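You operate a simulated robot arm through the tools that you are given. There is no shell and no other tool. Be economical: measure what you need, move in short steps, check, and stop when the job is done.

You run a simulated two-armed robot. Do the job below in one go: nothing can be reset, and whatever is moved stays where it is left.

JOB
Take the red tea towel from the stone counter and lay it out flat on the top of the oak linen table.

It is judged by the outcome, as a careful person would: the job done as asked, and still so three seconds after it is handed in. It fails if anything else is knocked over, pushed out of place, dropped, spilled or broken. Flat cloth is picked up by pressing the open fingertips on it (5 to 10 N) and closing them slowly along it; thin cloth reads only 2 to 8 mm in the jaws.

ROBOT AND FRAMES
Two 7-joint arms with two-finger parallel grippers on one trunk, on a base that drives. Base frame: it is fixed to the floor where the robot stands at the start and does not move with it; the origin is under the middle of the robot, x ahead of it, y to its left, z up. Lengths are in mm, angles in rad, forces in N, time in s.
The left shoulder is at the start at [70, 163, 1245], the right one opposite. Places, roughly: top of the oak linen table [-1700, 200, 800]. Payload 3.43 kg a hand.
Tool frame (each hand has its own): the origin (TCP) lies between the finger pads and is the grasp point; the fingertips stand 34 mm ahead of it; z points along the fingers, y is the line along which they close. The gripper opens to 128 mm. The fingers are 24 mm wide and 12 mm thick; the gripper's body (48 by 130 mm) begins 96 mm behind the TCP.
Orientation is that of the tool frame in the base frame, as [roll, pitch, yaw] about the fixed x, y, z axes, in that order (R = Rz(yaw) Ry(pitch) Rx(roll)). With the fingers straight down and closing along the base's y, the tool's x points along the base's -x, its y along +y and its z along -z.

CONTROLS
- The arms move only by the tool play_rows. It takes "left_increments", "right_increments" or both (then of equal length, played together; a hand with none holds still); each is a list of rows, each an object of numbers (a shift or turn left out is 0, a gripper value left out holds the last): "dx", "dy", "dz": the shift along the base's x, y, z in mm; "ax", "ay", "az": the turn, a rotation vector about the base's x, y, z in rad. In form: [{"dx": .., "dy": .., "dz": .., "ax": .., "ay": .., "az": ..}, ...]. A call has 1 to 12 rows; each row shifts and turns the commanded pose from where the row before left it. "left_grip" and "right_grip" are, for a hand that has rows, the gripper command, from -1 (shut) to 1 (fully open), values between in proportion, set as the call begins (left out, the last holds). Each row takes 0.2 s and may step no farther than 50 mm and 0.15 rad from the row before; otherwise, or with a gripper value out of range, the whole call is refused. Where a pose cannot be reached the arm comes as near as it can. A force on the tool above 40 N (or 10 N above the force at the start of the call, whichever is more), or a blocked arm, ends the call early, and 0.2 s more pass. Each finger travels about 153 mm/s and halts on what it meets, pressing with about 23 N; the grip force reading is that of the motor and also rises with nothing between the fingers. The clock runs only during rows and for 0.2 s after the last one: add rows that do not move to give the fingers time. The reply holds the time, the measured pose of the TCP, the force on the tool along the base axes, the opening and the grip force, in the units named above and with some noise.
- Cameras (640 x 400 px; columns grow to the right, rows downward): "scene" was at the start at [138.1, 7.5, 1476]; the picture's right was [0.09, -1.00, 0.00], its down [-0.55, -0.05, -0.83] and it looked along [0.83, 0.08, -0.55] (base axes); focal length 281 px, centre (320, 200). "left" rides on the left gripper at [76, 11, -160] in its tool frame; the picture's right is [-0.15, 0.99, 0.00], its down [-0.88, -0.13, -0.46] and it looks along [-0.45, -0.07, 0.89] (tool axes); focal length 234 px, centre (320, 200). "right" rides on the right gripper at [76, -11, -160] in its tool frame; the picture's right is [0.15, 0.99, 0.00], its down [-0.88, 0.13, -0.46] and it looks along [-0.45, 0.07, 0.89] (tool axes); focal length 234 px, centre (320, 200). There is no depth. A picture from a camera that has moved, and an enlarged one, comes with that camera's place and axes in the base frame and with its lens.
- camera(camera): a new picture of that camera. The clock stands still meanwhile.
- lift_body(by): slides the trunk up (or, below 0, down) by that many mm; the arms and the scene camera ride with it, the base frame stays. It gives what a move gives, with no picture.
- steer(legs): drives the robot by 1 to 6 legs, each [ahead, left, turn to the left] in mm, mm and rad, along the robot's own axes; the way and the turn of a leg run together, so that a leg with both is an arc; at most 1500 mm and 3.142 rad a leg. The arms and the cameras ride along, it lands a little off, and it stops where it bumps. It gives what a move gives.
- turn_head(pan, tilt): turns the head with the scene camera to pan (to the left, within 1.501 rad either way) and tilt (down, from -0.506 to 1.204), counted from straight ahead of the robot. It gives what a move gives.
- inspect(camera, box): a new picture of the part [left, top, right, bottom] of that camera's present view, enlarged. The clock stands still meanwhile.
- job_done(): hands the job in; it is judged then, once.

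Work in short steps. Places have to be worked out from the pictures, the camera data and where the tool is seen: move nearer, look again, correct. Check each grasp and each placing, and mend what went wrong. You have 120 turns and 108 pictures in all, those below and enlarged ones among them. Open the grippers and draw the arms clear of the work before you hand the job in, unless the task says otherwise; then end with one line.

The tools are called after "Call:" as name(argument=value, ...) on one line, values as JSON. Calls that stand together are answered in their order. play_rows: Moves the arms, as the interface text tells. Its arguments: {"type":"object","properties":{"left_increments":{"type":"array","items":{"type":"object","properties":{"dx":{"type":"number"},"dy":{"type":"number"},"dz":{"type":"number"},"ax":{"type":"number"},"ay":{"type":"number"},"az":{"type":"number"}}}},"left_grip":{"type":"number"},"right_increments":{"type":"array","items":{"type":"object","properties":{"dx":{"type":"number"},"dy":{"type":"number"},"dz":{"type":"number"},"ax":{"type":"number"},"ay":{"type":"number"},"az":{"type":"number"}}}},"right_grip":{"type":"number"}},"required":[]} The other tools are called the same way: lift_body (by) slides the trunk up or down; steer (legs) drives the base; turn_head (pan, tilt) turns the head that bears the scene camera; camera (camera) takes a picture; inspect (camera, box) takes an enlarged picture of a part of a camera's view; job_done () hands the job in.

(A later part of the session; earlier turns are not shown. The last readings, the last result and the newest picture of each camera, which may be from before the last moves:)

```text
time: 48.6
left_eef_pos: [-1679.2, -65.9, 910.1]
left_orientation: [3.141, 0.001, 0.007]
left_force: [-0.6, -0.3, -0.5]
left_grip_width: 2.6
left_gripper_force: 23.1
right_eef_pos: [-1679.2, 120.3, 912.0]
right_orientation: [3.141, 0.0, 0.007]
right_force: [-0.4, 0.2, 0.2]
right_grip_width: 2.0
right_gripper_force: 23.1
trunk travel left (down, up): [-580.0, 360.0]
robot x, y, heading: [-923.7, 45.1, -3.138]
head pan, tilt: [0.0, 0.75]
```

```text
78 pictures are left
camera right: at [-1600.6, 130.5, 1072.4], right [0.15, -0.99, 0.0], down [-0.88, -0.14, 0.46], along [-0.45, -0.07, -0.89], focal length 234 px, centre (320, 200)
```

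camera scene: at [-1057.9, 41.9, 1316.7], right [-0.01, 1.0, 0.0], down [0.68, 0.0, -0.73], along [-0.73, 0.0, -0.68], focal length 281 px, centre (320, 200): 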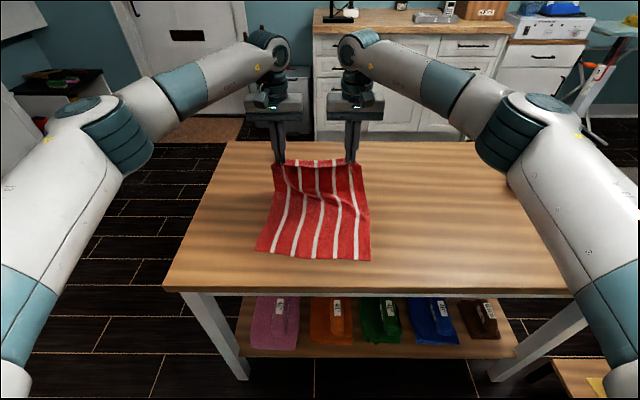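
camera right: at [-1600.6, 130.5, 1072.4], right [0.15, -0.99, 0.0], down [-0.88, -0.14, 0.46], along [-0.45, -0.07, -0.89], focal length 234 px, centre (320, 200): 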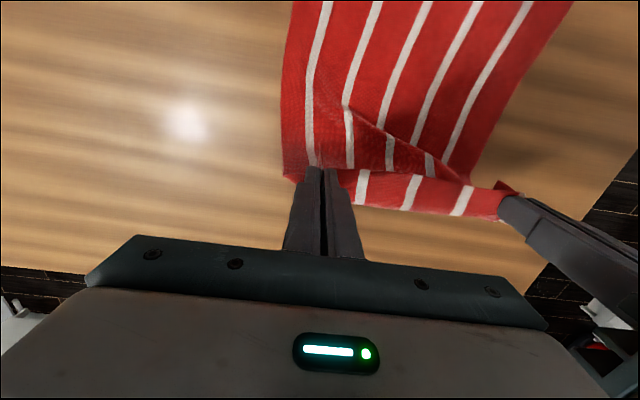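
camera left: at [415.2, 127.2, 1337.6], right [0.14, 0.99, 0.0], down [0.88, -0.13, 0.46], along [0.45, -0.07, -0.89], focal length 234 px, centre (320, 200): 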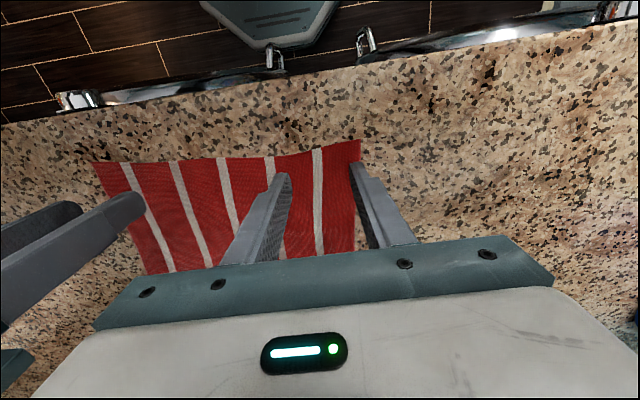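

The elbows are swinging inward, clear of the bottle. There is a slack fold mid-cloth, so I now go more forward than down to draw it out.

Call:
play_rows(left_increments=[{"dx": -14, "dz": -8}, {"dx": -14, "dz": -9}, {"dx": -14, "dz": -10}, {"dx": -14, "dz": -11}, {"dx": -14, "dz": -11}, {"dx": -12, "dz": -11}, {}], right_increments=[{"dx": -14, "dz": -8}, {"dx": -14, "dz": -9}, {"dx": -14, "dz": -10}, {"dx": -14, "dz": -11}, {"dx": -14, "dz": -11}, {"dx": -12, "dz": -11}, {}])

Call:
camera(camera="scene")

Call:
camera(camera="right")

```text
time: 50.2
left_eef_pos: [-1748.9, -68.9, 855.5]
left_orientation: [-3.139, 0.0, 0.006]
left_force: [1.0, 3.5, 0.2]
left_grip_width: 2.6
left_gripper_force: 22.3
left hand out of reach, approached as far as the arm can: row 6
right_eef_pos: [-1746.1, 121.5, 856.8]
right_orientation: [3.14, 0.0, 0.01]
right_force: [0.5, -3.5, -0.1]
right_grip_width: 1.9
right_gripper_force: 23.2
right hand out of reach, approached as far as the arm can: row 5, 6
trunk travel left (down, up): [-580.0, 360.0]
robot x, y, heading: [-923.5, 46.4, -3.134]
head pan, tilt: [0.0, 0.75]
```

```text
77 pictures are left
camera scene: at [-1058.5, 41.9, 1316.6], right [-0.01, 1.0, 0.0], down [0.68, 0.0, -0.73], along [-0.73, 0.0, -0.68], focal length 281 px, centre (320, 200)
```

scene: 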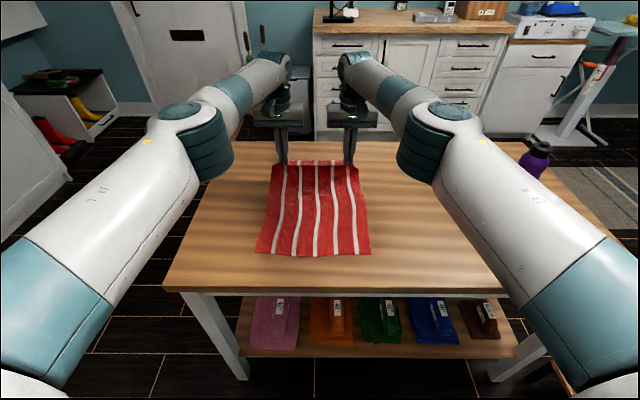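

```text
76 pictures are left
camera right: at [-1668.5, 133.2, 1015.9], right [0.15, -0.99, 0.0], down [-0.88, -0.14, 0.46], along [-0.45, -0.07, -0.89], focal length 234 px, centre (320, 200)
```

right: 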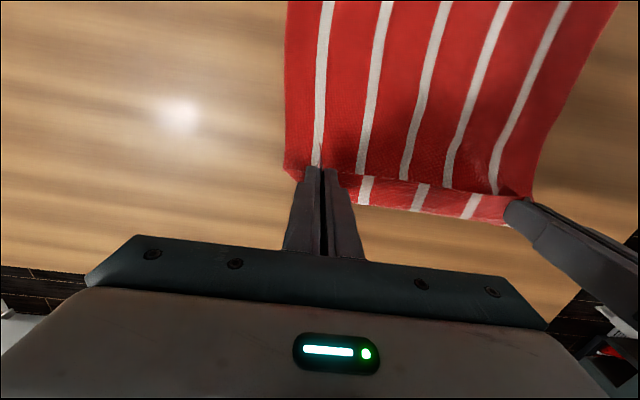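

The arms are at full reach. I gain the last bit by driving 22 mm ahead and lowering the trunk.

Call:
steer(legs=[[22, 0, 0]])

Call:
lift_body(by=-22)

Call:
camera(camera="right")

Call:
camera(camera="scene")

```text
time: 51.0
left_eef_pos: [-1770.9, -70.4, 857.1]
left_orientation: [-3.139, 0.0, 0.008]
left_force: [-0.2, 4.8, 0.1]
left_grip_width: 2.6
left_gripper_force: 23.2
right_eef_pos: [-1767.0, 121.4, 856.4]
right_orientation: [-3.14, 0.003, 0.007]
right_force: [1.0, -5.7, 0.2]
right_grip_width: 2.0
right_gripper_force: 23.1
trunk travel left (down, up): [-580.0, 360.0]
robot x, y, heading: [-941.8, 43.9, -3.134]
head pan, tilt: [0.0, 0.75]
```

```text
time: 51.7
left_eef_pos: [-1771.1, -69.5, 833.7]
left_orientation: [-3.141, 0.001, 0.006]
left_force: [-0.9, 4.2, 1.0]
left_grip_width: 2.2
left_gripper_force: 23.4
right_eef_pos: [-1768.2, 120.9, 834.2]
right_orientation: [3.139, 0.0, 0.01]
right_force: [-0.2, -4.5, 0.3]
right_grip_width: 1.9
right_gripper_force: 23.0
trunk travel left (down, up): [-558.0, 382.0]
robot x, y, heading: [-945.9, 43.9, -3.133]
head pan, tilt: [0.0, 0.75]
```

```text
75 pictures are left
camera right: at [-1690.3, 133.0, 994.1], right [0.15, -0.99, 0.0], down [-0.88, -0.14, 0.46], along [-0.45, -0.07, -0.89], focal length 234 px, centre (320, 200)
```

right: 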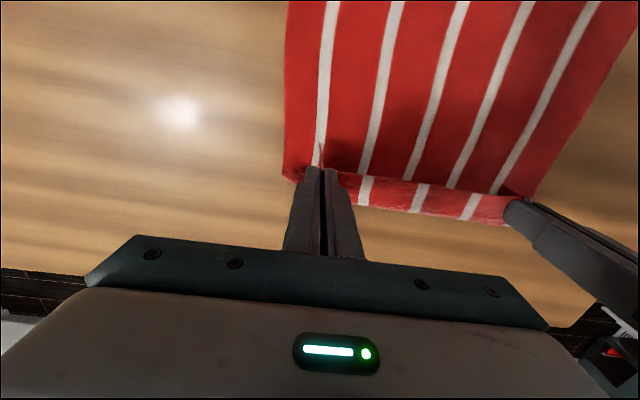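

```text
74 pictures are left
camera scene: at [-1080.4, 41.8, 1294.6], right [-0.01, 1.0, 0.0], down [0.68, 0.0, -0.73], along [-0.73, 0.0, -0.68], focal length 281 px, centre (320, 200)
```

scene: 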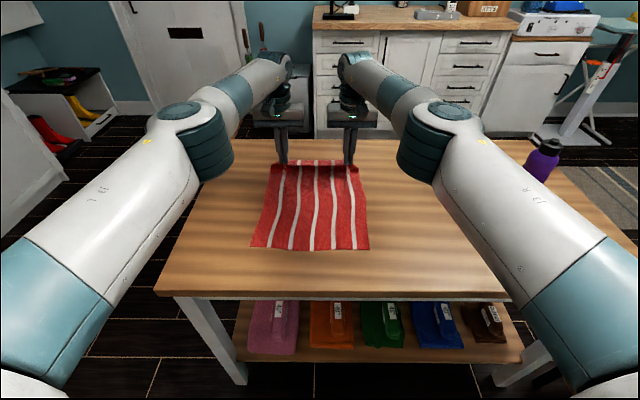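

The hem lies outward past the fingers, as wanted. I lower the trunk in small steps until the tips touch the table.

Call:
lift_body(by=-8)

Call:
inspect(camera="scene", box=[230, 110, 390, 210])

```text
time: 52.3
left_eef_pos: [-1770.2, -69.9, 826.3]
left_orientation: [-3.141, 0.001, 0.008]
left_force: [0.6, 3.9, 0.0]
left_grip_width: 2.6
left_gripper_force: 23.2
right_eef_pos: [-1767.6, 120.1, 826.4]
right_orientation: [3.139, 0.0, 0.009]
right_force: [0.4, -4.3, 0.5]
right_grip_width: 2.1
right_gripper_force: 22.5
trunk travel left (down, up): [-550.0, 390.0]
robot x, y, heading: [-947.7, 41.5, -3.131]
head pan, tilt: [0.0, 0.75]
```

```text
4.00 times, centred on (310, 160) of scene
camera zoom: at [-1079.9, 41.8, 1286.7], right [-0.01, 1.0, 0.0], down [0.68, 0.0, -0.73], along [-0.73, 0.0, -0.68], focal length 1125 px, centre (360, 360)
```

zoom: 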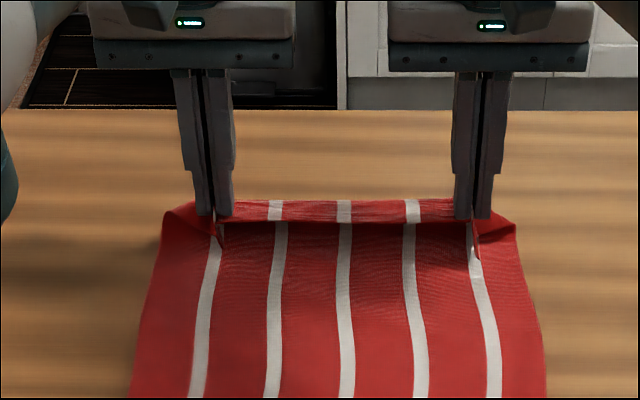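

Call:
lift_body(by=-4)

Call:
lift_body(by=-3)

Call:
inspect(camera="scene", box=[230, 110, 390, 210])

```text
time: 52.8
left_eef_pos: [-1771.6, -69.2, 821.7]
left_orientation: [-3.14, 0.002, 0.006]
left_force: [-0.1, 4.9, 0.4]
left_grip_width: 2.3
left_gripper_force: 22.8
right_eef_pos: [-1768.1, 120.5, 822.1]
right_orientation: [3.14, -0.003, 0.008]
right_force: [0.1, -4.5, -0.1]
right_grip_width: 1.8
right_gripper_force: 23.4
trunk travel left (down, up): [-546.0, 394.0]
robot x, y, heading: [-941.9, 44.1, -3.132]
head pan, tilt: [0.0, 0.75]
```

```text
time: 53.3
left_eef_pos: [-1771.3, -70.5, 818.8]
left_orientation: [-3.141, 0.0, 0.007]
left_force: [-0.4, 3.5, 0.5]
left_grip_width: 2.6
left_gripper_force: 22.6
right_eef_pos: [-1768.5, 122.2, 819.2]
right_orientation: [3.14, 0.0, 0.009]
right_force: [0.5, -5.8, -0.2]
right_grip_width: 2.1
right_gripper_force: 23.6
trunk travel left (down, up): [-543.0, 397.0]
robot x, y, heading: [-945.6, 42.4, -3.135]
head pan, tilt: [0.0, 0.75]
```

```text
4.00 times, centred on (310, 160) of scene
camera zoom: at [-1080.2, 41.8, 1279.6], right [-0.01, 1.0, 0.0], down [0.68, 0.0, -0.73], along [-0.73, 0.0, -0.68], focal length 1125 px, centre (360, 360)
```

zoom: 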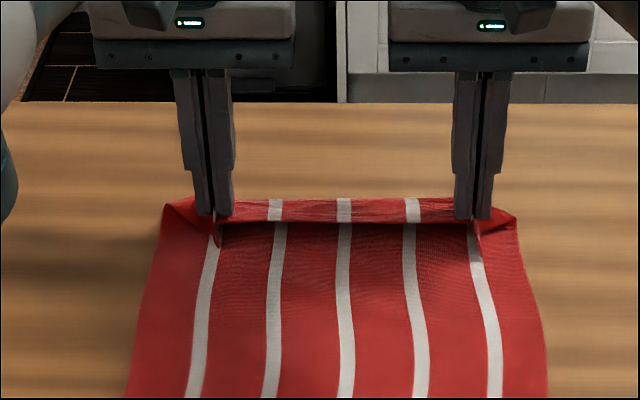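

Still no contact force and a shadow under the cloth; lowering further.

Call:
lift_body(by=-5)

Call:
lift_body(by=-4)

Call:
inspect(camera="scene", box=[230, 110, 390, 210])

```text
time: 53.9
left_eef_pos: [-1770.8, -69.3, 813.0]
left_orientation: [-3.141, 0.0, 0.006]
left_force: [0.0, 5.1, -0.7]
left_grip_width: 2.5
left_gripper_force: 22.4
right_eef_pos: [-1767.4, 122.1, 815.0]
right_orientation: [3.139, 0.001, 0.008]
right_force: [0.3, -6.1, -0.6]
right_grip_width: 1.9
right_gripper_force: 22.9
trunk travel left (down, up): [-538.0, 402.0]
robot x, y, heading: [-947.4, 44.1, -3.139]
head pan, tilt: [0.0, 0.75]
```

```text
time: 54.4
left_eef_pos: [-1770.7, -70.0, 810.4]
left_orientation: [-3.14, 0.001, 0.005]
left_force: [0.3, 4.7, 0.6]
left_grip_width: 2.2
left_gripper_force: 23.3
right_eef_pos: [-1767.8, 121.7, 811.2]
right_orientation: [3.14, -0.002, 0.007]
right_force: [-0.1, -5.1, 0.3]
right_grip_width: 1.9
right_gripper_force: 23.2
trunk travel left (down, up): [-534.0, 406.0]
robot x, y, heading: [-948.6, 39.8, -3.131]
head pan, tilt: [0.0, 0.75]
```

```text
4.00 times, centred on (310, 160) of scene
camera zoom: at [-1080.1, 41.8, 1270.6], right [-0.01, 1.0, 0.0], down [0.68, 0.0, -0.73], along [-0.73, 0.0, -0.68], focal length 1125 px, centre (360, 360)
```

zoom: 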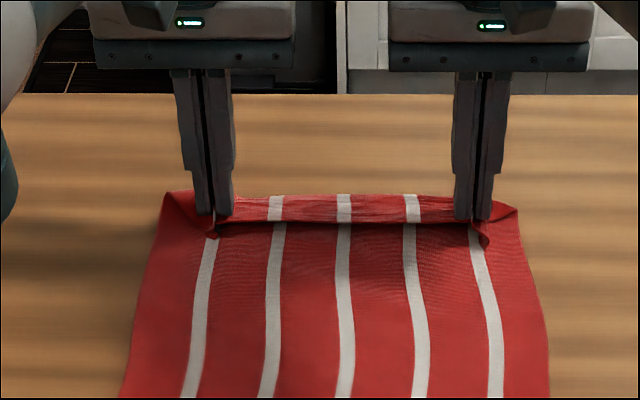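

Still free; continuing down.

Call:
lift_body(by=-5)

Call:
lift_body(by=-4)

Call:
inspect(camera="scene", box=[230, 110, 390, 210])

Call:
camera(camera="left")

```text
time: 55.0
left_eef_pos: [-1770.3, -70.6, 805.7]
left_orientation: [-3.14, 0.001, 0.008]
left_force: [-0.1, 3.9, 0.4]
left_grip_width: 2.7
left_gripper_force: 23.3
right_eef_pos: [-1767.7, 121.2, 805.9]
right_orientation: [3.141, 0.001, 0.008]
right_force: [-1.0, -4.7, -0.8]
right_grip_width: 2.1
right_gripper_force: 22.3
trunk travel left (down, up): [-529.0, 411.0]
robot x, y, heading: [-946.5, 43.0, -3.13]
head pan, tilt: [0.0, 0.75]
```

```text
time: 55.5
left_eef_pos: [-1770.7, -70.1, 801.7]
left_orientation: [-3.139, 0.002, 0.006]
left_force: [0.2, 4.7, 1.5]
left_grip_width: 2.5
left_gripper_force: 22.8
right_eef_pos: [-1767.0, 122.5, 800.9]
right_orientation: [3.14, 0.001, 0.008]
right_force: [-1.0, -4.9, 0.2]
right_grip_width: 2.1
right_gripper_force: 23.0
trunk travel left (down, up): [-525.0, 415.0]
robot x, y, heading: [-947.7, 44.6, -3.13]
head pan, tilt: [0.0, 0.75]
```

```text
4.00 times, centred on (310, 160) of scene
camera zoom: at [-1079.8, 41.9, 1261.7], right [-0.01, 1.0, 0.0], down [0.68, 0.0, -0.73], along [-0.73, 0.0, -0.68], focal length 1125 px, centre (360, 360)
```

zoom: 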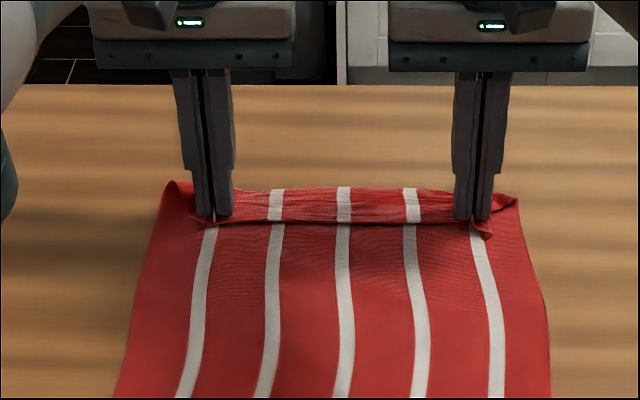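

```text
69 pictures are left
camera left: at [-1695.6, -80.4, 960.6], right [-0.14, -0.99, 0.0], down [-0.88, 0.12, 0.46], along [-0.45, 0.07, -0.89], focal length 234 px, centre (320, 200)
```

left: 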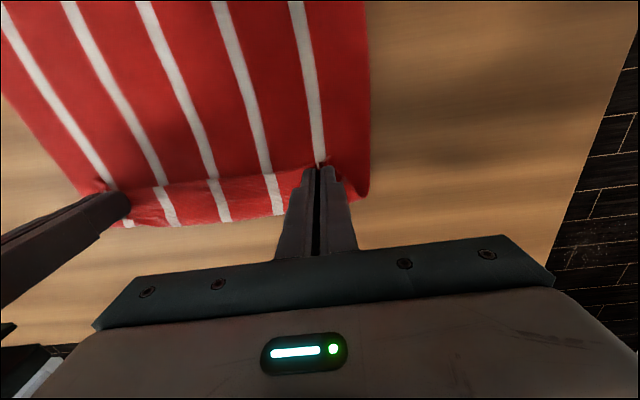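

Nearly there; the hem is settling flat on the far side. Two more small steps.

Call:
lift_body(by=-3)

Call:
lift_body(by=-2)

Call:
lift_body(by=-2)

Call:
inspect(camera="scene", box=[230, 110, 390, 210])

```text
time: 56.0
left_eef_pos: [-1770.5, -69.1, 798.9]
left_orientation: [-3.139, 0.002, 0.007]
left_force: [-1.1, 5.7, 8.1]
left_grip_width: 2.7
left_gripper_force: 23.4
right_eef_pos: [-1766.9, 121.6, 798.6]
right_orientation: [3.14, 0.001, 0.008]
right_force: [-0.6, -4.1, 1.1]
right_grip_width: 1.9
right_gripper_force: 23.6
trunk travel left (down, up): [-522.0, 418.0]
robot x, y, heading: [-947.7, 43.1, -3.132]
head pan, tilt: [0.0, 0.75]
```

```text
time: 56.5
left_eef_pos: [-1770.1, -69.6, 797.6]
left_orientation: [-3.14, 0.002, 0.008]
left_force: [-0.1, 6.8, 11.0]
left_grip_width: 2.5
left_gripper_force: 22.9
right_eef_pos: [-1765.8, 122.1, 797.2]
right_orientation: [3.141, 0.002, 0.009]
right_force: [-0.5, -3.7, 1.4]
right_grip_width: 1.8
right_gripper_force: 22.6
trunk travel left (down, up): [-520.0, 420.0]
robot x, y, heading: [-944.9, 46.0, -3.134]
head pan, tilt: [0.0, 0.75]
```

```text
time: 57.0
left_eef_pos: [-1770.4, -68.9, 795.9]
left_orientation: [-3.141, 0.004, 0.006]
left_force: [-1.8, 6.2, 17.4]
left_grip_width: 2.5
left_gripper_force: 22.8
right_eef_pos: [-1766.6, 121.7, 797.4]
right_orientation: [3.139, 0.004, 0.008]
right_force: [-1.3, -4.4, 5.8]
right_grip_width: 2.3
right_gripper_force: 22.9
trunk travel left (down, up): [-518.0, 422.0]
robot x, y, heading: [-946.6, 43.0, -3.129]
head pan, tilt: [0.0, 0.75]
```

```text
4.00 times, centred on (310, 160) of scene
camera zoom: at [-1077.6, 42.2, 1255.2], right [-0.01, 1.0, 0.0], down [0.68, 0.0, -0.73], along [-0.73, -0.01, -0.68], focal length 1125 px, centre (360, 360)
```

zoom: 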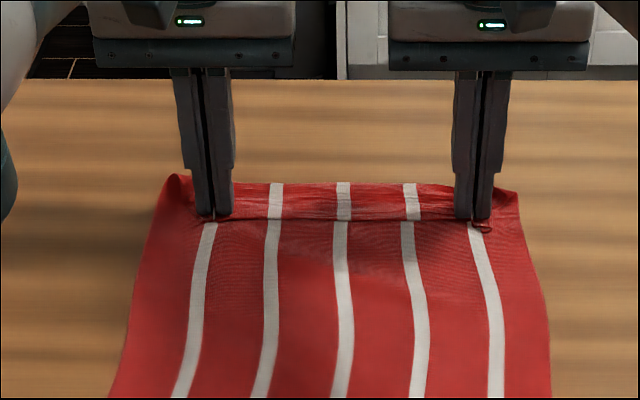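

Both tips rest on the table top (z≈763). I ease the left to about 8 N and open slowly under light pressure so the fingers spread the pinched folds back out.

Call:
play_rows(left_increments=[{"dz": 0.8}, {}, {}], right_increments=[{}, {}, {}], left_grip=-0.9, right_grip=-0.9)

Call:
play_rows(left_increments=[{}, {}], right_increments=[{}, {}], left_grip=-0.75, right_grip=-0.75)

Call:
inspect(camera="scene", box=[230, 110, 390, 210])

```text
time: 57.8
left_eef_pos: [-1770.0, -70.0, 796.1]
left_orientation: [-3.14, 0.003, 0.007]
left_force: [-1.8, 3.3, 9.9]
left_grip_width: 5.8
left_gripper_force: 0.0
right_eef_pos: [-1766.2, 120.9, 797.5]
right_orientation: [3.14, 0.004, 0.006]
right_force: [-0.2, -3.4, 12.1]
right_grip_width: 5.6
right_gripper_force: 0.1
trunk travel left (down, up): [-518.0, 422.0]
robot x, y, heading: [-944.5, 41.4, -3.133]
head pan, tilt: [0.0, 0.75]
```

```text
time: 58.4
left_eef_pos: [-1768.9, -70.6, 796.6]
left_orientation: [-3.141, 0.004, 0.008]
left_force: [0.0, 2.7, 7.7]
left_grip_width: 14.1
left_gripper_force: 0.1
right_eef_pos: [-1766.3, 120.4, 797.1]
right_orientation: [3.139, 0.003, 0.007]
right_force: [0.0, -4.4, 14.6]
right_grip_width: 12.9
right_gripper_force: 0.1
trunk travel left (down, up): [-518.0, 422.0]
robot x, y, heading: [-945.5, 45.8, -3.137]
head pan, tilt: [0.0, 0.75]
```

```text
4.00 times, centred on (310, 160) of scene
camera zoom: at [-1077.5, 41.5, 1255.0], right [-0.01, 1.0, 0.0], down [0.68, 0.0, -0.73], along [-0.73, 0.0, -0.68], focal length 1125 px, centre (360, 360)
```

zoom: 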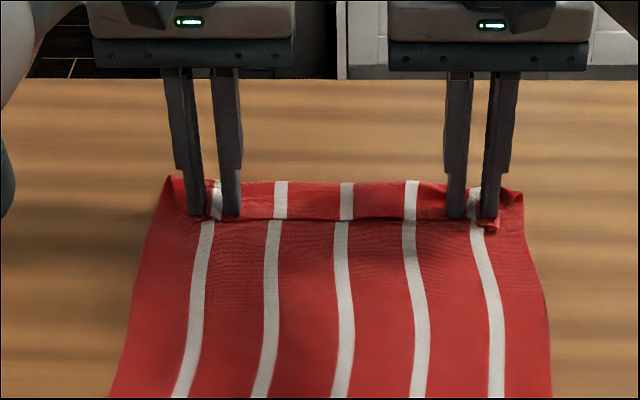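

The folds are opening. A bit further, then lift the hands straight up.

Call:
play_rows(left_increments=[{}, {}], right_increments=[{"dz": 0.4}, {}], left_grip=-0.6, right_grip=-0.6)

Call:
play_rows(left_increments=[{"dz": 10}, {"dz": 20}, {"dz": 30}, {"dz": 30}, {}], right_increments=[{"dz": 10}, {"dz": 20}, {"dz": 30}, {"dz": 30}, {}])

Call:
inspect(camera="scene", box=[216, 110, 408, 230])

Call:
camera(camera="right")

Call:
camera(camera="left")

```text
time: 59.0
left_eef_pos: [-1768.2, -70.6, 796.7]
left_orientation: [-3.141, 0.004, 0.006]
left_force: [0.2, 3.1, 6.3]
left_grip_width: 23.7
left_gripper_force: 0.0
right_eef_pos: [-1766.8, 121.0, 796.6]
right_orientation: [-3.141, 0.003, 0.009]
right_force: [-0.2, -7.3, 13.8]
right_grip_width: 21.4
right_gripper_force: 0.0
trunk travel left (down, up): [-518.0, 422.0]
robot x, y, heading: [-947.8, 46.5, -3.134]
head pan, tilt: [0.0, 0.75]
```

```text
time: 60.2
left_eef_pos: [-1768.3, -71.1, 883.0]
left_orientation: [-3.139, -0.001, 0.009]
left_force: [0.6, 1.0, 0.6]
left_grip_width: 25.6
left_gripper_force: 0.1
left hand out of reach, approached as far as the arm can: row 4
right_eef_pos: [-1765.0, 124.2, 882.5]
right_orientation: [3.14, 0.0, 0.01]
right_force: [0.1, -0.4, 0.5]
right_grip_width: 25.4
right_gripper_force: 0.1
right hand out of reach, approached as far as the arm can: row 4
trunk travel left (down, up): [-518.0, 422.0]
robot x, y, heading: [-944.4, 45.2, -3.131]
head pan, tilt: [0.0, 0.75]
```

```text
3.33 times, centred on (312, 170) of scene
camera zoom: at [-1081.1, 42.1, 1254.5], right [-0.01, 1.0, 0.0], down [0.68, 0.0, -0.73], along [-0.73, -0.01, -0.68], focal length 937 px, centre (347, 300)
```

zoom: 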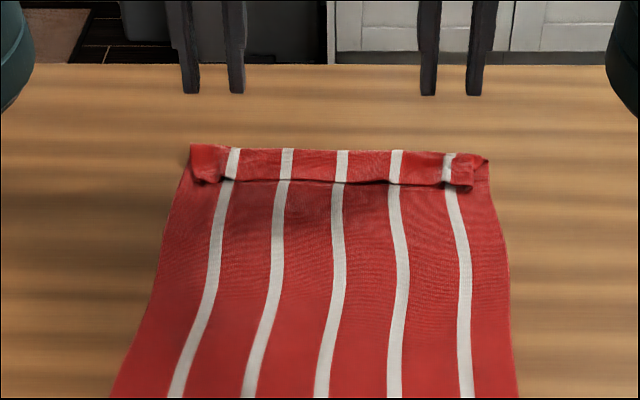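

```text
65 pictures are left
camera right: at [-1687.9, 135.9, 1043.0], right [0.15, -0.99, 0.0], down [-0.88, -0.14, 0.46], along [-0.45, -0.07, -0.89], focal length 234 px, centre (320, 200)
```

right: 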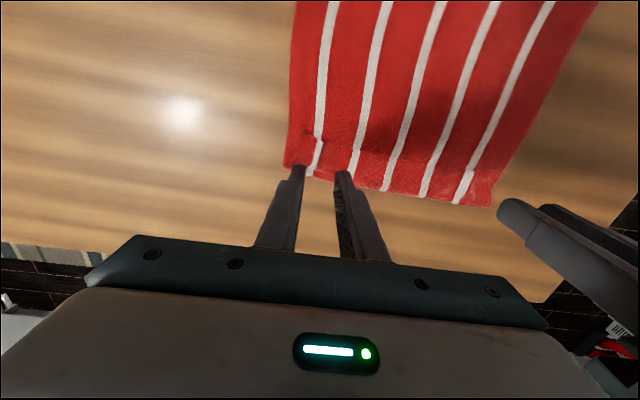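

```text
64 pictures are left
camera left: at [-1692.4, -81.4, 1042.2], right [-0.14, -0.99, 0.0], down [-0.88, 0.12, 0.46], along [-0.45, 0.06, -0.89], focal length 234 px, centre (320, 200)
```

left: 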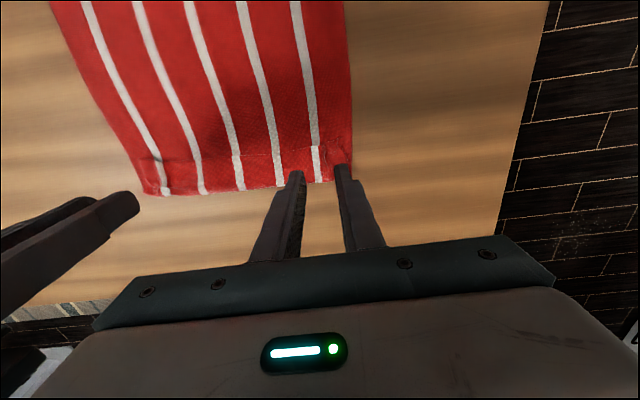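

The far ~30 mm of hem seems folded back toward me. I look closer before mending it.

Call:
inspect(camera="left", box=[110, 100, 390, 240])

Call:
inspect(camera="scene", box=[262, 145, 374, 215])

```text
2.29 times, centred on (250, 170) of left
camera zoom: at [-1692.4, -81.4, 1042.2], right [-0.14, -0.99, 0.0], down [-0.88, 0.12, 0.46], along [-0.45, 0.06, -0.89], focal length 535 px, centre (480, 269)
```

zoom: 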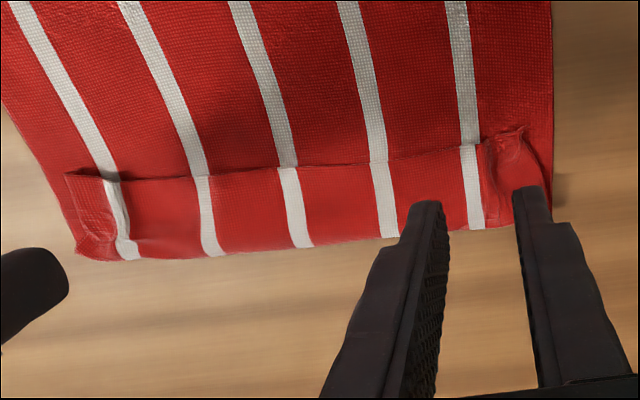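

```text
5.71 times, centred on (318, 180) of scene
camera zoom: at [-1081.1, 42.1, 1254.5], right [-0.01, 1.0, 0.0], down [0.68, 0.0, -0.73], along [-0.73, -0.01, -0.68], focal length 1607 px, centre (331, 314)
```

zoom: 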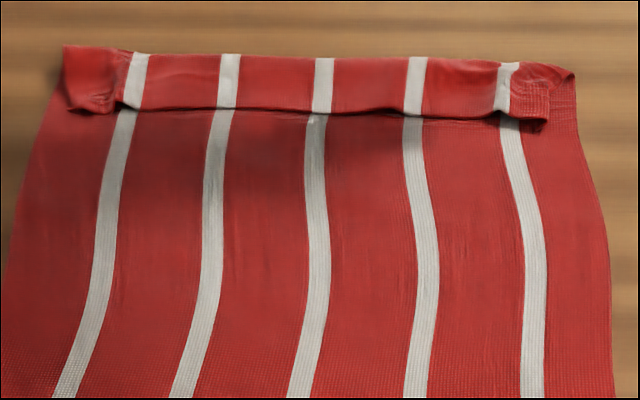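

The hem was folded because it sat on the robot side while I laid the towel away from me. The cure: regrasp the near edge (now flat), lift the towel so the far fold hangs open, and lay it this time pulling toward me. I draw the hands back above the near edge and look.

Call:
play_rows(left_increments=[{"dx": 40}, {"dx": 40, "dz": 10}, {"dx": 40, "dz": 10}, {"dx": 40, "dz": 10}, {"dx": 40}, {"dx": 40}, {"dx": 40}, {}], right_increments=[{"dx": 40}, {"dx": 40, "dz": 10}, {"dx": 40, "dz": 10}, {"dx": 40, "dz": 10}, {"dx": 40}, {"dx": 40}, {"dx": 40}, {}], left_grip=-0.2, right_grip=-0.2)

Call:
camera(camera="scene")

Call:
camera(camera="left")

Call:
camera(camera="right")

```text
time: 62.0
left_eef_pos: [-1485.3, -71.4, 913.7]
left_orientation: [-3.14, 0.0, 0.005]
left_force: [-0.5, 0.6, 0.2]
left_grip_width: 51.2
left_gripper_force: 0.0
right_eef_pos: [-1484.5, 125.1, 916.2]
right_orientation: [3.142, -0.002, 0.006]
right_force: [-0.2, -0.9, 0.3]
right_grip_width: 51.1
right_gripper_force: 0.1
trunk travel left (down, up): [-518.0, 422.0]
robot x, y, heading: [-942.5, 42.1, -3.134]
head pan, tilt: [0.0, 0.75]
```

```text
61 pictures are left
camera scene: at [-1081.1, 41.8, 1254.5], right [-0.01, 1.0, 0.0], down [0.68, 0.0, -0.73], along [-0.73, 0.0, -0.68], focal length 281 px, centre (320, 200)
```

scene: 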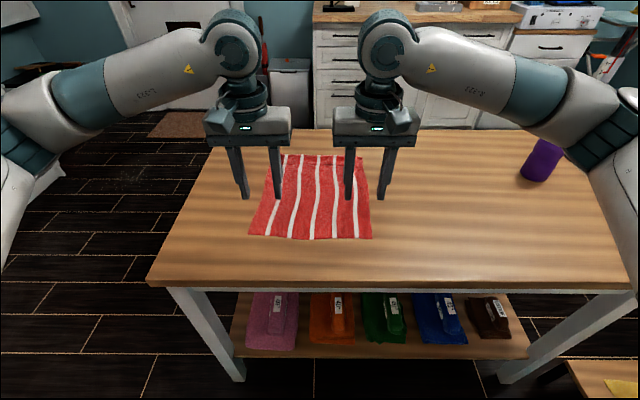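

```text
60 pictures are left
camera left: at [-1411.3, -82.7, 1074.0], right [-0.14, -0.99, 0.0], down [-0.88, 0.12, 0.46], along [-0.45, 0.06, -0.89], focal length 234 px, centre (320, 200)
```

left: 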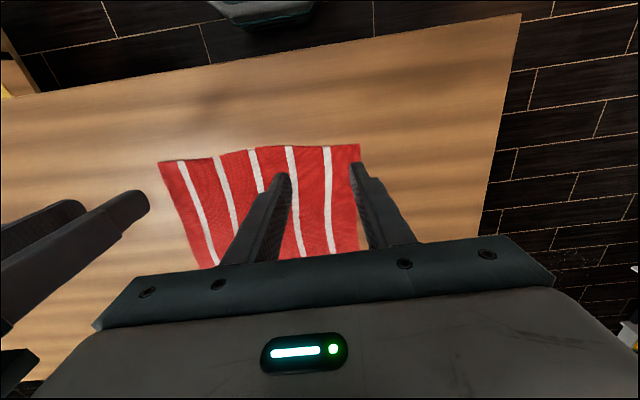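

```text
59 pictures are left
camera right: at [-1406.9, 136.8, 1075.7], right [0.15, -0.99, 0.0], down [-0.88, -0.14, 0.46], along [-0.45, -0.07, -0.89], focal length 234 px, centre (320, 200)
```

right: 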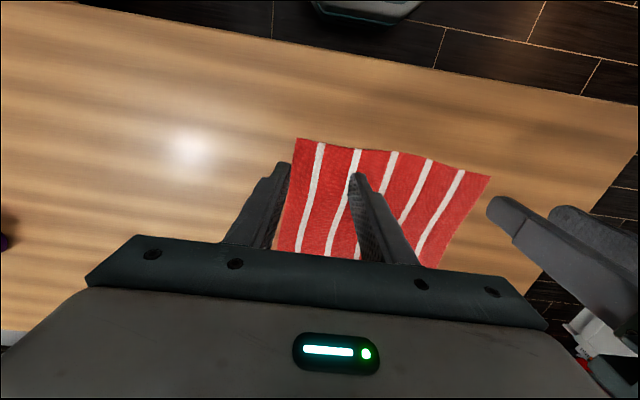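

The near corners are at about (-1493,-125) and (-1477,157), table at z≈763. I position the hands just inside the near edge and descend to about 13 mm above contact.

Call:
play_rows(left_increments=[{"dx": -11, "dy": -7, "dz": -15}, {"dx": -11, "dy": -7, "dz": -20}, {"dz": -20}, {"dz": -20}, {"dz": -15}, {"dz": -12}, {}], right_increments=[{"dx": -3, "dy": -4, "dz": -15}, {"dx": -4, "dy": -4, "dz": -20}, {"dz": -20}, {"dz": -20}, {"dz": -16}, {"dz": -13}, {}])

Call:
camera(camera="left")

Call:
camera(camera="right")

```text
time: 63.6
left_eef_pos: [-1508.2, -85.3, 812.6]
left_orientation: [-3.141, 0.001, 0.006]
left_force: [0.8, 0.6, -0.1]
left_grip_width: 51.1
left_gripper_force: 0.1
right_eef_pos: [-1491.9, 115.8, 809.7]
right_orientation: [3.14, 0.0, 0.008]
right_force: [-0.2, 0.4, 0.8]
right_grip_width: 51.1
right_gripper_force: 0.0
trunk travel left (down, up): [-518.0, 422.0]
robot x, y, heading: [-944.9, 43.3, -3.13]
head pan, tilt: [0.0, 0.75]
```

```text
58 pictures are left
camera left: at [-1432.6, -96.9, 972.2], right [-0.14, -0.99, 0.0], down [-0.88, 0.12, 0.46], along [-0.45, 0.06, -0.89], focal length 234 px, centre (320, 200)
```

left: 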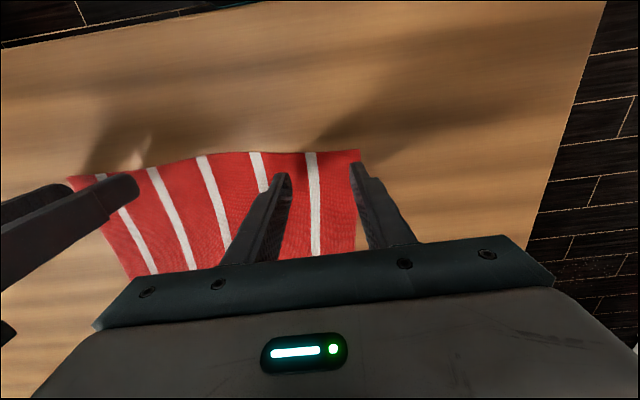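

```text
57 pictures are left
camera right: at [-1413.8, 128.2, 969.8], right [0.15, -0.99, 0.0], down [-0.88, -0.14, 0.46], along [-0.45, -0.07, -0.89], focal length 234 px, centre (320, 200)
```

right: 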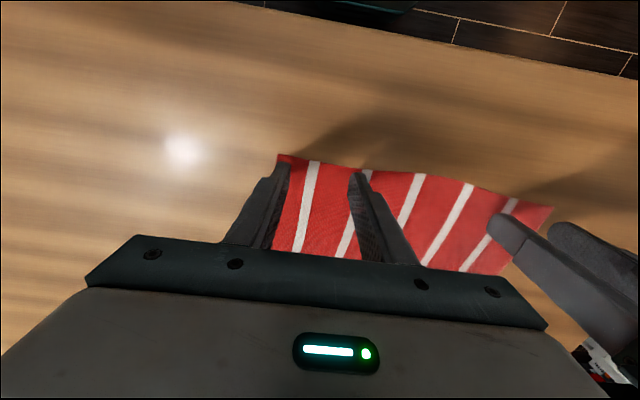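

Outer fingers are right at the side edges, so I shift 6 mm inward and go down gently.

Call:
play_rows(left_increments=[{"dy": 6, "dz": -4}, {"dz": -4}, {"dz": -3}, {}], right_increments=[{"dy": -6, "dz": -3}, {"dz": -3}, {"dz": -2.5}, {}])

Call:
play_rows(left_increments=[{"dz": -1.5}, {"dz": -1}, {}], right_increments=[{"dz": -1.5}, {"dz": -1}, {}])

```text
time: 64.6
left_eef_pos: [-1507.3, -78.4, 802.7]
left_orientation: [-3.14, 0.0, 0.007]
left_force: [-0.4, 0.0, -0.2]
left_grip_width: 51.1
left_gripper_force: 0.1
right_eef_pos: [-1490.4, 110.0, 801.4]
right_orientation: [3.141, 0.001, 0.008]
right_force: [-0.3, 0.7, 0.3]
right_grip_width: 51.4
right_gripper_force: 0.0
trunk travel left (down, up): [-518.0, 422.0]
robot x, y, heading: [-948.2, 42.5, -3.135]
head pan, tilt: [0.0, 0.75]
```

```text
time: 65.4
left_eef_pos: [-1507.4, -79.4, 798.6]
left_orientation: [-3.141, 0.001, 0.007]
left_force: [1.0, -0.1, 0.0]
left_grip_width: 51.5
left_gripper_force: 0.0
right_eef_pos: [-1491.3, 109.9, 799.5]
right_orientation: [3.141, -0.001, 0.008]
right_force: [0.0, -0.2, 0.2]
right_grip_width: 51.3
right_gripper_force: 0.0
trunk travel left (down, up): [-518.0, 422.0]
robot x, y, heading: [-946.4, 43.2, -3.135]
head pan, tilt: [0.0, 0.75]
```

No contact yet; down 1 mm at a time.

Call:
play_rows(left_increments=[{"dz": -1}, {"dz": -0.7}, {}, {}], right_increments=[{"dz": -1}, {"dz": -0.7}, {}, {}])

Call:
play_rows(left_increments=[{"dz": -0.7}, {}, {}], right_increments=[{"dz": -0.7}, {}, {}])

```text
time: 66.4
left_eef_pos: [-1507.1, -79.3, 797.2]
left_orientation: [-3.139, 0.0, 0.008]
left_force: [-0.8, -0.3, -0.5]
left_grip_width: 51.2
left_gripper_force: 0.2
right_eef_pos: [-1491.9, 110.7, 798.8]
right_orientation: [-3.141, -0.001, 0.006]
right_force: [0.7, -0.5, -0.3]
right_grip_width: 51.2
right_gripper_force: 0.0
trunk travel left (down, up): [-518.0, 422.0]
robot x, y, heading: [-943.3, 41.5, -3.134]
head pan, tilt: [0.0, 0.75]
```

```text
time: 67.2
left_eef_pos: [-1507.5, -79.0, 797.1]
left_orientation: [-3.141, 0.001, 0.006]
left_force: [0.4, -0.4, -0.3]
left_grip_width: 50.8
left_gripper_force: 0.0
right_eef_pos: [-1491.0, 110.7, 796.8]
right_orientation: [3.14, 0.001, 0.007]
right_force: [-0.1, 0.6, 0.1]
right_grip_width: 51.2
right_gripper_force: 0.1
trunk travel left (down, up): [-518.0, 422.0]
robot x, y, heading: [-947.1, 43.4, -3.133]
head pan, tilt: [0.0, 0.75]
```

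Call:
play_rows(left_increments=[{"dz": -0.8}, {}, {}], right_increments=[{"dz": -0.8}, {}, {}])

Call:
play_rows(left_increments=[{"dz": -0.8}, {}, {}], right_increments=[{"dz": -0.8}, {}, {}])

```text
time: 68.0
left_eef_pos: [-1508.2, -78.9, 796.7]
left_orientation: [-3.139, 0.003, 0.007]
left_force: [0.8, 0.3, 1.5]
left_grip_width: 51.0
left_gripper_force: 0.1
right_eef_pos: [-1490.8, 110.6, 796.0]
right_orientation: [3.139, 0.002, 0.008]
right_force: [-0.2, 0.6, 3.0]
right_grip_width: 51.5
right_gripper_force: 0.1
trunk travel left (down, up): [-518.0, 422.0]
robot x, y, heading: [-946.4, 43.5, -3.133]
head pan, tilt: [0.0, 0.75]
```

```text
time: 68.8
left_eef_pos: [-1508.0, -79.1, 795.6]
left_orientation: [-3.14, 0.001, 0.007]
left_force: [0.6, 0.0, 6.5]
left_grip_width: 50.8
left_gripper_force: 0.0
right_eef_pos: [-1491.2, 110.7, 795.6]
right_orientation: [3.14, 0.002, 0.007]
right_force: [-0.1, 0.9, 5.1]
right_grip_width: 51.2
right_gripper_force: 0.2
trunk travel left (down, up): [-518.0, 422.0]
robot x, y, heading: [-947.0, 45.4, -3.134]
head pan, tilt: [0.0, 0.75]
```

Contact at 6.5 and 5.1 N. I add 0.3 mm and close slowly.

Call:
play_rows(left_increments=[{"dz": -0.3}, {}], right_increments=[{"dz": -0.5}, {}], left_grip=-0.3, right_grip=-0.3)

Call:
play_rows(left_increments=[{}, {}], right_increments=[{}, {}], left_grip=-0.4, right_grip=-0.4)

Call:
play_rows(left_increments=[{}, {}], right_increments=[{}, {}], left_grip=-0.5, right_grip=-0.5)

Call:
inspect(camera="scene", box=[216, 150, 408, 270])

```text
time: 69.4
left_eef_pos: [-1507.6, -77.8, 795.9]
left_orientation: [-3.141, 0.003, 0.008]
left_force: [-2.4, 0.4, 8.3]
left_grip_width: 44.2
left_gripper_force: 0.1
right_eef_pos: [-1491.6, 109.9, 795.7]
right_orientation: [3.138, 0.003, 0.008]
right_force: [-0.9, -1.3, 10.1]
right_grip_width: 44.1
right_gripper_force: 0.0
trunk travel left (down, up): [-518.0, 422.0]
robot x, y, heading: [-946.3, 39.5, -3.136]
head pan, tilt: [0.0, 0.75]
```

```text
time: 70.0
left_eef_pos: [-1505.5, -79.0, 795.7]
left_orientation: [-3.141, 0.004, 0.007]
left_force: [-0.6, 0.3, 9.3]
left_grip_width: 37.4
left_gripper_force: 0.1
right_eef_pos: [-1488.8, 109.3, 795.7]
right_orientation: [3.141, 0.001, 0.006]
right_force: [-0.7, -2.1, 11.6]
right_grip_width: 37.3
right_gripper_force: 0.1
trunk travel left (down, up): [-518.0, 422.0]
robot x, y, heading: [-944.8, 46.8, -3.138]
head pan, tilt: [0.0, 0.75]
```

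```text
time: 70.6
left_eef_pos: [-1506.2, -79.8, 795.8]
left_orientation: [-3.141, 0.002, 0.008]
left_force: [-0.7, 0.7, 10.0]
left_grip_width: 30.9
left_gripper_force: 0.0
right_eef_pos: [-1489.3, 109.4, 795.6]
right_orientation: [3.14, 0.001, 0.008]
right_force: [-0.3, -0.9, 13.6]
right_grip_width: 30.3
right_gripper_force: 0.1
trunk travel left (down, up): [-518.0, 422.0]
robot x, y, heading: [-948.5, 44.6, -3.138]
head pan, tilt: [0.0, 0.75]
```

```text
3.33 times, centred on (312, 210) of scene
camera zoom: at [-1078.3, 41.8, 1254.9], right [-0.01, 1.0, 0.0], down [0.68, 0.0, -0.73], along [-0.73, 0.0, -0.68], focal length 937 px, centre (347, 167)
```

zoom: 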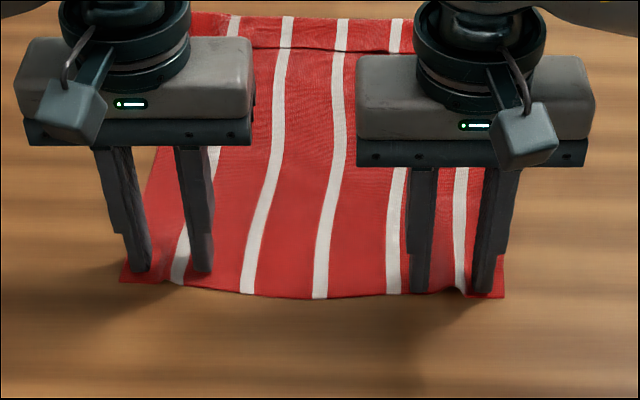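

The cloth follows the fingers; the right press is a bit high, so I ease it and close the rest.

Call:
play_rows(left_increments=[{}, {}], right_increments=[{"dz": 0.3}, {}], left_grip=-0.6, right_grip=-0.6)

Call:
play_rows(left_increments=[{}, {}], right_increments=[{}, {}], left_grip=-0.7, right_grip=-0.7)

Call:
play_rows(left_increments=[{}, {}], right_increments=[{}, {}], left_grip=-0.8, right_grip=-0.8)

Call:
play_rows(left_increments=[{}, {}], right_increments=[{}, {}], left_grip=-0.9, right_grip=-0.9)

Call:
play_rows(left_increments=[{}, {}, {}], right_increments=[{}, {}, {}], left_grip=-1, right_grip=-1)

Call:
inspect(camera="scene", box=[216, 150, 408, 270])

```text
time: 71.2
left_eef_pos: [-1505.8, -79.6, 796.0]
left_orientation: [-3.139, 0.001, 0.008]
left_force: [0.1, 0.7, 9.6]
left_grip_width: 24.5
left_gripper_force: 0.1
right_eef_pos: [-1490.0, 110.3, 795.4]
right_orientation: [-3.141, 0.002, 0.006]
right_force: [2.2, 0.3, 8.6]
right_grip_width: 24.1
right_gripper_force: 0.1
trunk travel left (down, up): [-518.0, 422.0]
robot x, y, heading: [-945.4, 46.4, -3.137]
head pan, tilt: [0.0, 0.75]
```

```text
time: 71.8
left_eef_pos: [-1506.1, -80.0, 795.2]
left_orientation: [-3.14, 0.002, 0.008]
left_force: [0.5, 1.7, 11.1]
left_grip_width: 17.8
left_gripper_force: 0.1
right_eef_pos: [-1488.8, 109.1, 795.4]
right_orientation: [3.14, 0.001, 0.008]
right_force: [-0.2, -0.5, 6.4]
right_grip_width: 18.4
right_gripper_force: 0.0
trunk travel left (down, up): [-518.0, 422.0]
robot x, y, heading: [-944.2, 44.2, -3.135]
head pan, tilt: [0.0, 0.75]
```

```text
time: 72.4
left_eef_pos: [-1506.9, -78.9, 795.4]
left_orientation: [-3.14, 0.001, 0.007]
left_force: [-1.1, 0.2, 11.9]
left_grip_width: 11.6
left_gripper_force: 0.0
right_eef_pos: [-1491.0, 109.4, 796.3]
right_orientation: [3.139, 0.001, 0.006]
right_force: [0.0, -0.6, 6.5]
right_grip_width: 12.1
right_gripper_force: 0.1
trunk travel left (down, up): [-518.0, 422.0]
robot x, y, heading: [-945.4, 47.2, -3.133]
head pan, tilt: [0.0, 0.75]
```

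```text
time: 73.0
left_eef_pos: [-1506.6, -80.3, 794.6]
left_orientation: [3.141, 0.002, 0.007]
left_force: [0.4, 1.9, 10.9]
left_grip_width: 5.3
left_gripper_force: 0.0
right_eef_pos: [-1489.0, 109.4, 795.3]
right_orientation: [3.141, 0.002, 0.007]
right_force: [-0.5, -0.8, 5.6]
right_grip_width: 6.0
right_gripper_force: 0.0
trunk travel left (down, up): [-518.0, 422.0]
robot x, y, heading: [-946.3, 45.8, -3.136]
head pan, tilt: [0.0, 0.75]
```

```text
time: 73.8
left_eef_pos: [-1506.4, -78.7, 796.3]
left_orientation: [-3.14, 0.002, 0.007]
left_force: [-0.3, 3.4, 11.3]
left_grip_width: 2.5
left_gripper_force: 23.0
right_eef_pos: [-1490.9, 109.6, 795.2]
right_orientation: [3.142, 0.002, 0.009]
right_force: [-0.3, -2.8, 5.2]
right_grip_width: 2.6
right_gripper_force: 22.7
trunk travel left (down, up): [-518.0, 422.0]
robot x, y, heading: [-947.4, 42.7, -3.129]
head pan, tilt: [0.0, 0.75]
```

```text
3.33 times, centred on (312, 210) of scene
camera zoom: at [-1078.6, 42.0, 1254.9], right [-0.01, 1.0, 0.0], down [0.68, 0.0, -0.73], along [-0.73, 0.0, -0.68], focal length 937 px, centre (347, 167)
```

zoom: 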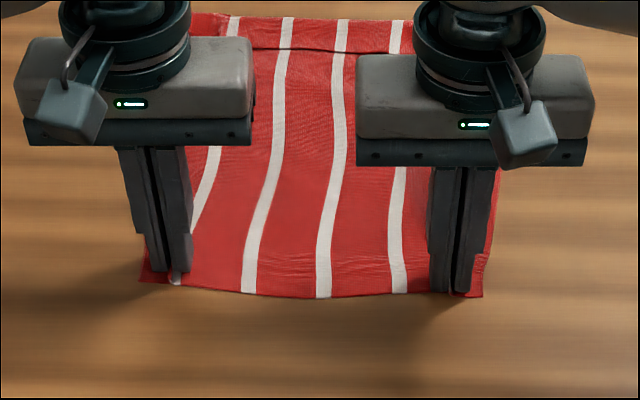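

Both read 2.5 mm. I lift 40 mm slowly to test, then raise the trunk.

Call:
play_rows(left_increments=[{"dz": 10}, {"dz": 10}, {"dz": 10}, {"dz": 10}, {}], right_increments=[{"dz": 10}, {"dz": 10}, {"dz": 10}, {"dz": 10}, {}])

Call:
inspect(camera="scene", box=[216, 150, 408, 270])

```text
time: 75.0
left_eef_pos: [-1508.0, -79.4, 835.1]
left_orientation: [-3.14, -0.001, 0.005]
left_force: [-0.1, 3.8, 0.2]
left_grip_width: 2.0
left_gripper_force: 23.3
right_eef_pos: [-1491.5, 111.3, 835.1]
right_orientation: [-3.141, 0.0, 0.008]
right_force: [-1.2, -3.5, 0.8]
right_grip_width: 2.5
right_gripper_force: 22.9
trunk travel left (down, up): [-518.0, 422.0]
robot x, y, heading: [-946.5, 44.8, -3.137]
head pan, tilt: [0.0, 0.75]
```

```text
3.33 times, centred on (312, 210) of scene
camera zoom: at [-1080.5, 41.8, 1254.6], right [-0.01, 1.0, 0.0], down [0.68, 0.0, -0.73], along [-0.73, 0.0, -0.68], focal length 937 px, centre (347, 167)
```

zoom: 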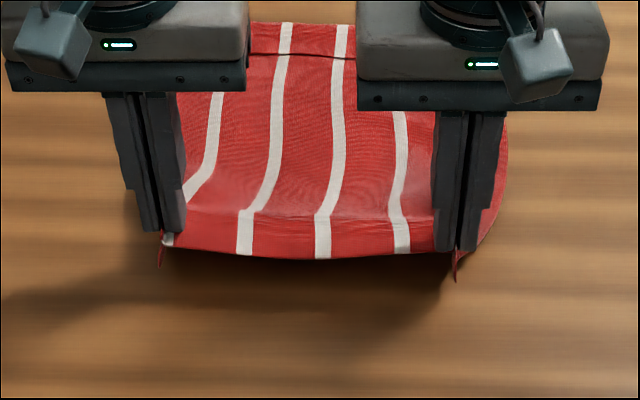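

Both corners hold. I ease the lateral tension slightly, raise the trunk 210 and then the arms.

Call:
play_rows(left_increments=[{"dy": 1.5}, {}], right_increments=[{"dy": -1.5}, {}])

Call:
lift_body(by=220)

Call:
play_rows(left_increments=[{"dz": 18, "dx": -8}, {"dz": 18, "dx": -8}, {"dz": 18, "dx": -8}, {"dz": 18, "dx": -8}, {"dz": 18, "dx": -8}, {"dz": 18, "dx": -8}, {"dz": 18, "dx": -8}, {}], right_increments=[{"dz": 18, "dx": -10}, {"dz": 18, "dx": -10}, {"dz": 18, "dx": -10}, {"dz": 18, "dx": -10}, {"dz": 18, "dx": -10}, {"dz": 18, "dx": -10}, {"dz": 18, "dx": -10}, {}])

Call:
camera(camera="scene")

```text
time: 75.6
left_eef_pos: [-1507.4, -77.6, 834.9]
left_orientation: [-3.14, 0.0, 0.007]
left_force: [0.4, 0.6, -0.5]
left_grip_width: 2.0
left_gripper_force: 23.1
right_eef_pos: [-1490.8, 108.3, 835.3]
right_orientation: [3.141, 0.001, 0.007]
right_force: [0.1, -0.9, 0.3]
right_grip_width: 2.6
right_gripper_force: 23.3
trunk travel left (down, up): [-518.0, 422.0]
robot x, y, heading: [-947.7, 47.3, -3.134]
head pan, tilt: [0.0, 0.75]
```

```text
time: 78.0
left_eef_pos: [-1507.3, -79.3, 1054.9]
left_orientation: [-3.142, 0.001, 0.007]
left_force: [0.1, 0.4, -0.2]
left_grip_width: 2.0
left_gripper_force: 22.6
right_eef_pos: [-1490.1, 108.2, 1056.0]
right_orientation: [-3.141, 0.002, 0.006]
right_force: [-0.1, -1.0, 0.3]
right_grip_width: 2.3
right_gripper_force: 23.0
trunk travel left (down, up): [-738.0, 202.0]
robot x, y, heading: [-947.4, 41.6, -3.135]
head pan, tilt: [0.0, 0.75]
```

```text
time: 79.8
left_eef_pos: [-1563.3, -78.6, 1179.9]
left_orientation: [-3.14, 0.0, 0.006]
left_force: [0.5, 1.3, 0.9]
left_grip_width: 2.2
left_gripper_force: 23.0
right_eef_pos: [-1561.3, 106.3, 1181.3]
right_orientation: [-3.141, 0.0, 0.009]
right_force: [0.2, -0.2, 0.3]
right_grip_width: 2.5
right_gripper_force: 23.4
trunk travel left (down, up): [-738.0, 202.0]
robot x, y, heading: [-944.5, 45.7, -3.135]
head pan, tilt: [0.0, 0.75]
```

```text
53 pictures are left
camera scene: at [-1080.5, 41.9, 1474.6], right [-0.01, 1.0, 0.0], down [0.68, 0.0, -0.73], along [-0.73, 0.0, -0.68], focal length 281 px, centre (320, 200)
```

scene: 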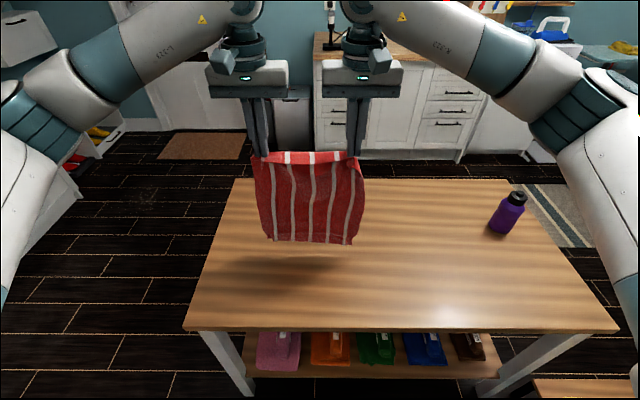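

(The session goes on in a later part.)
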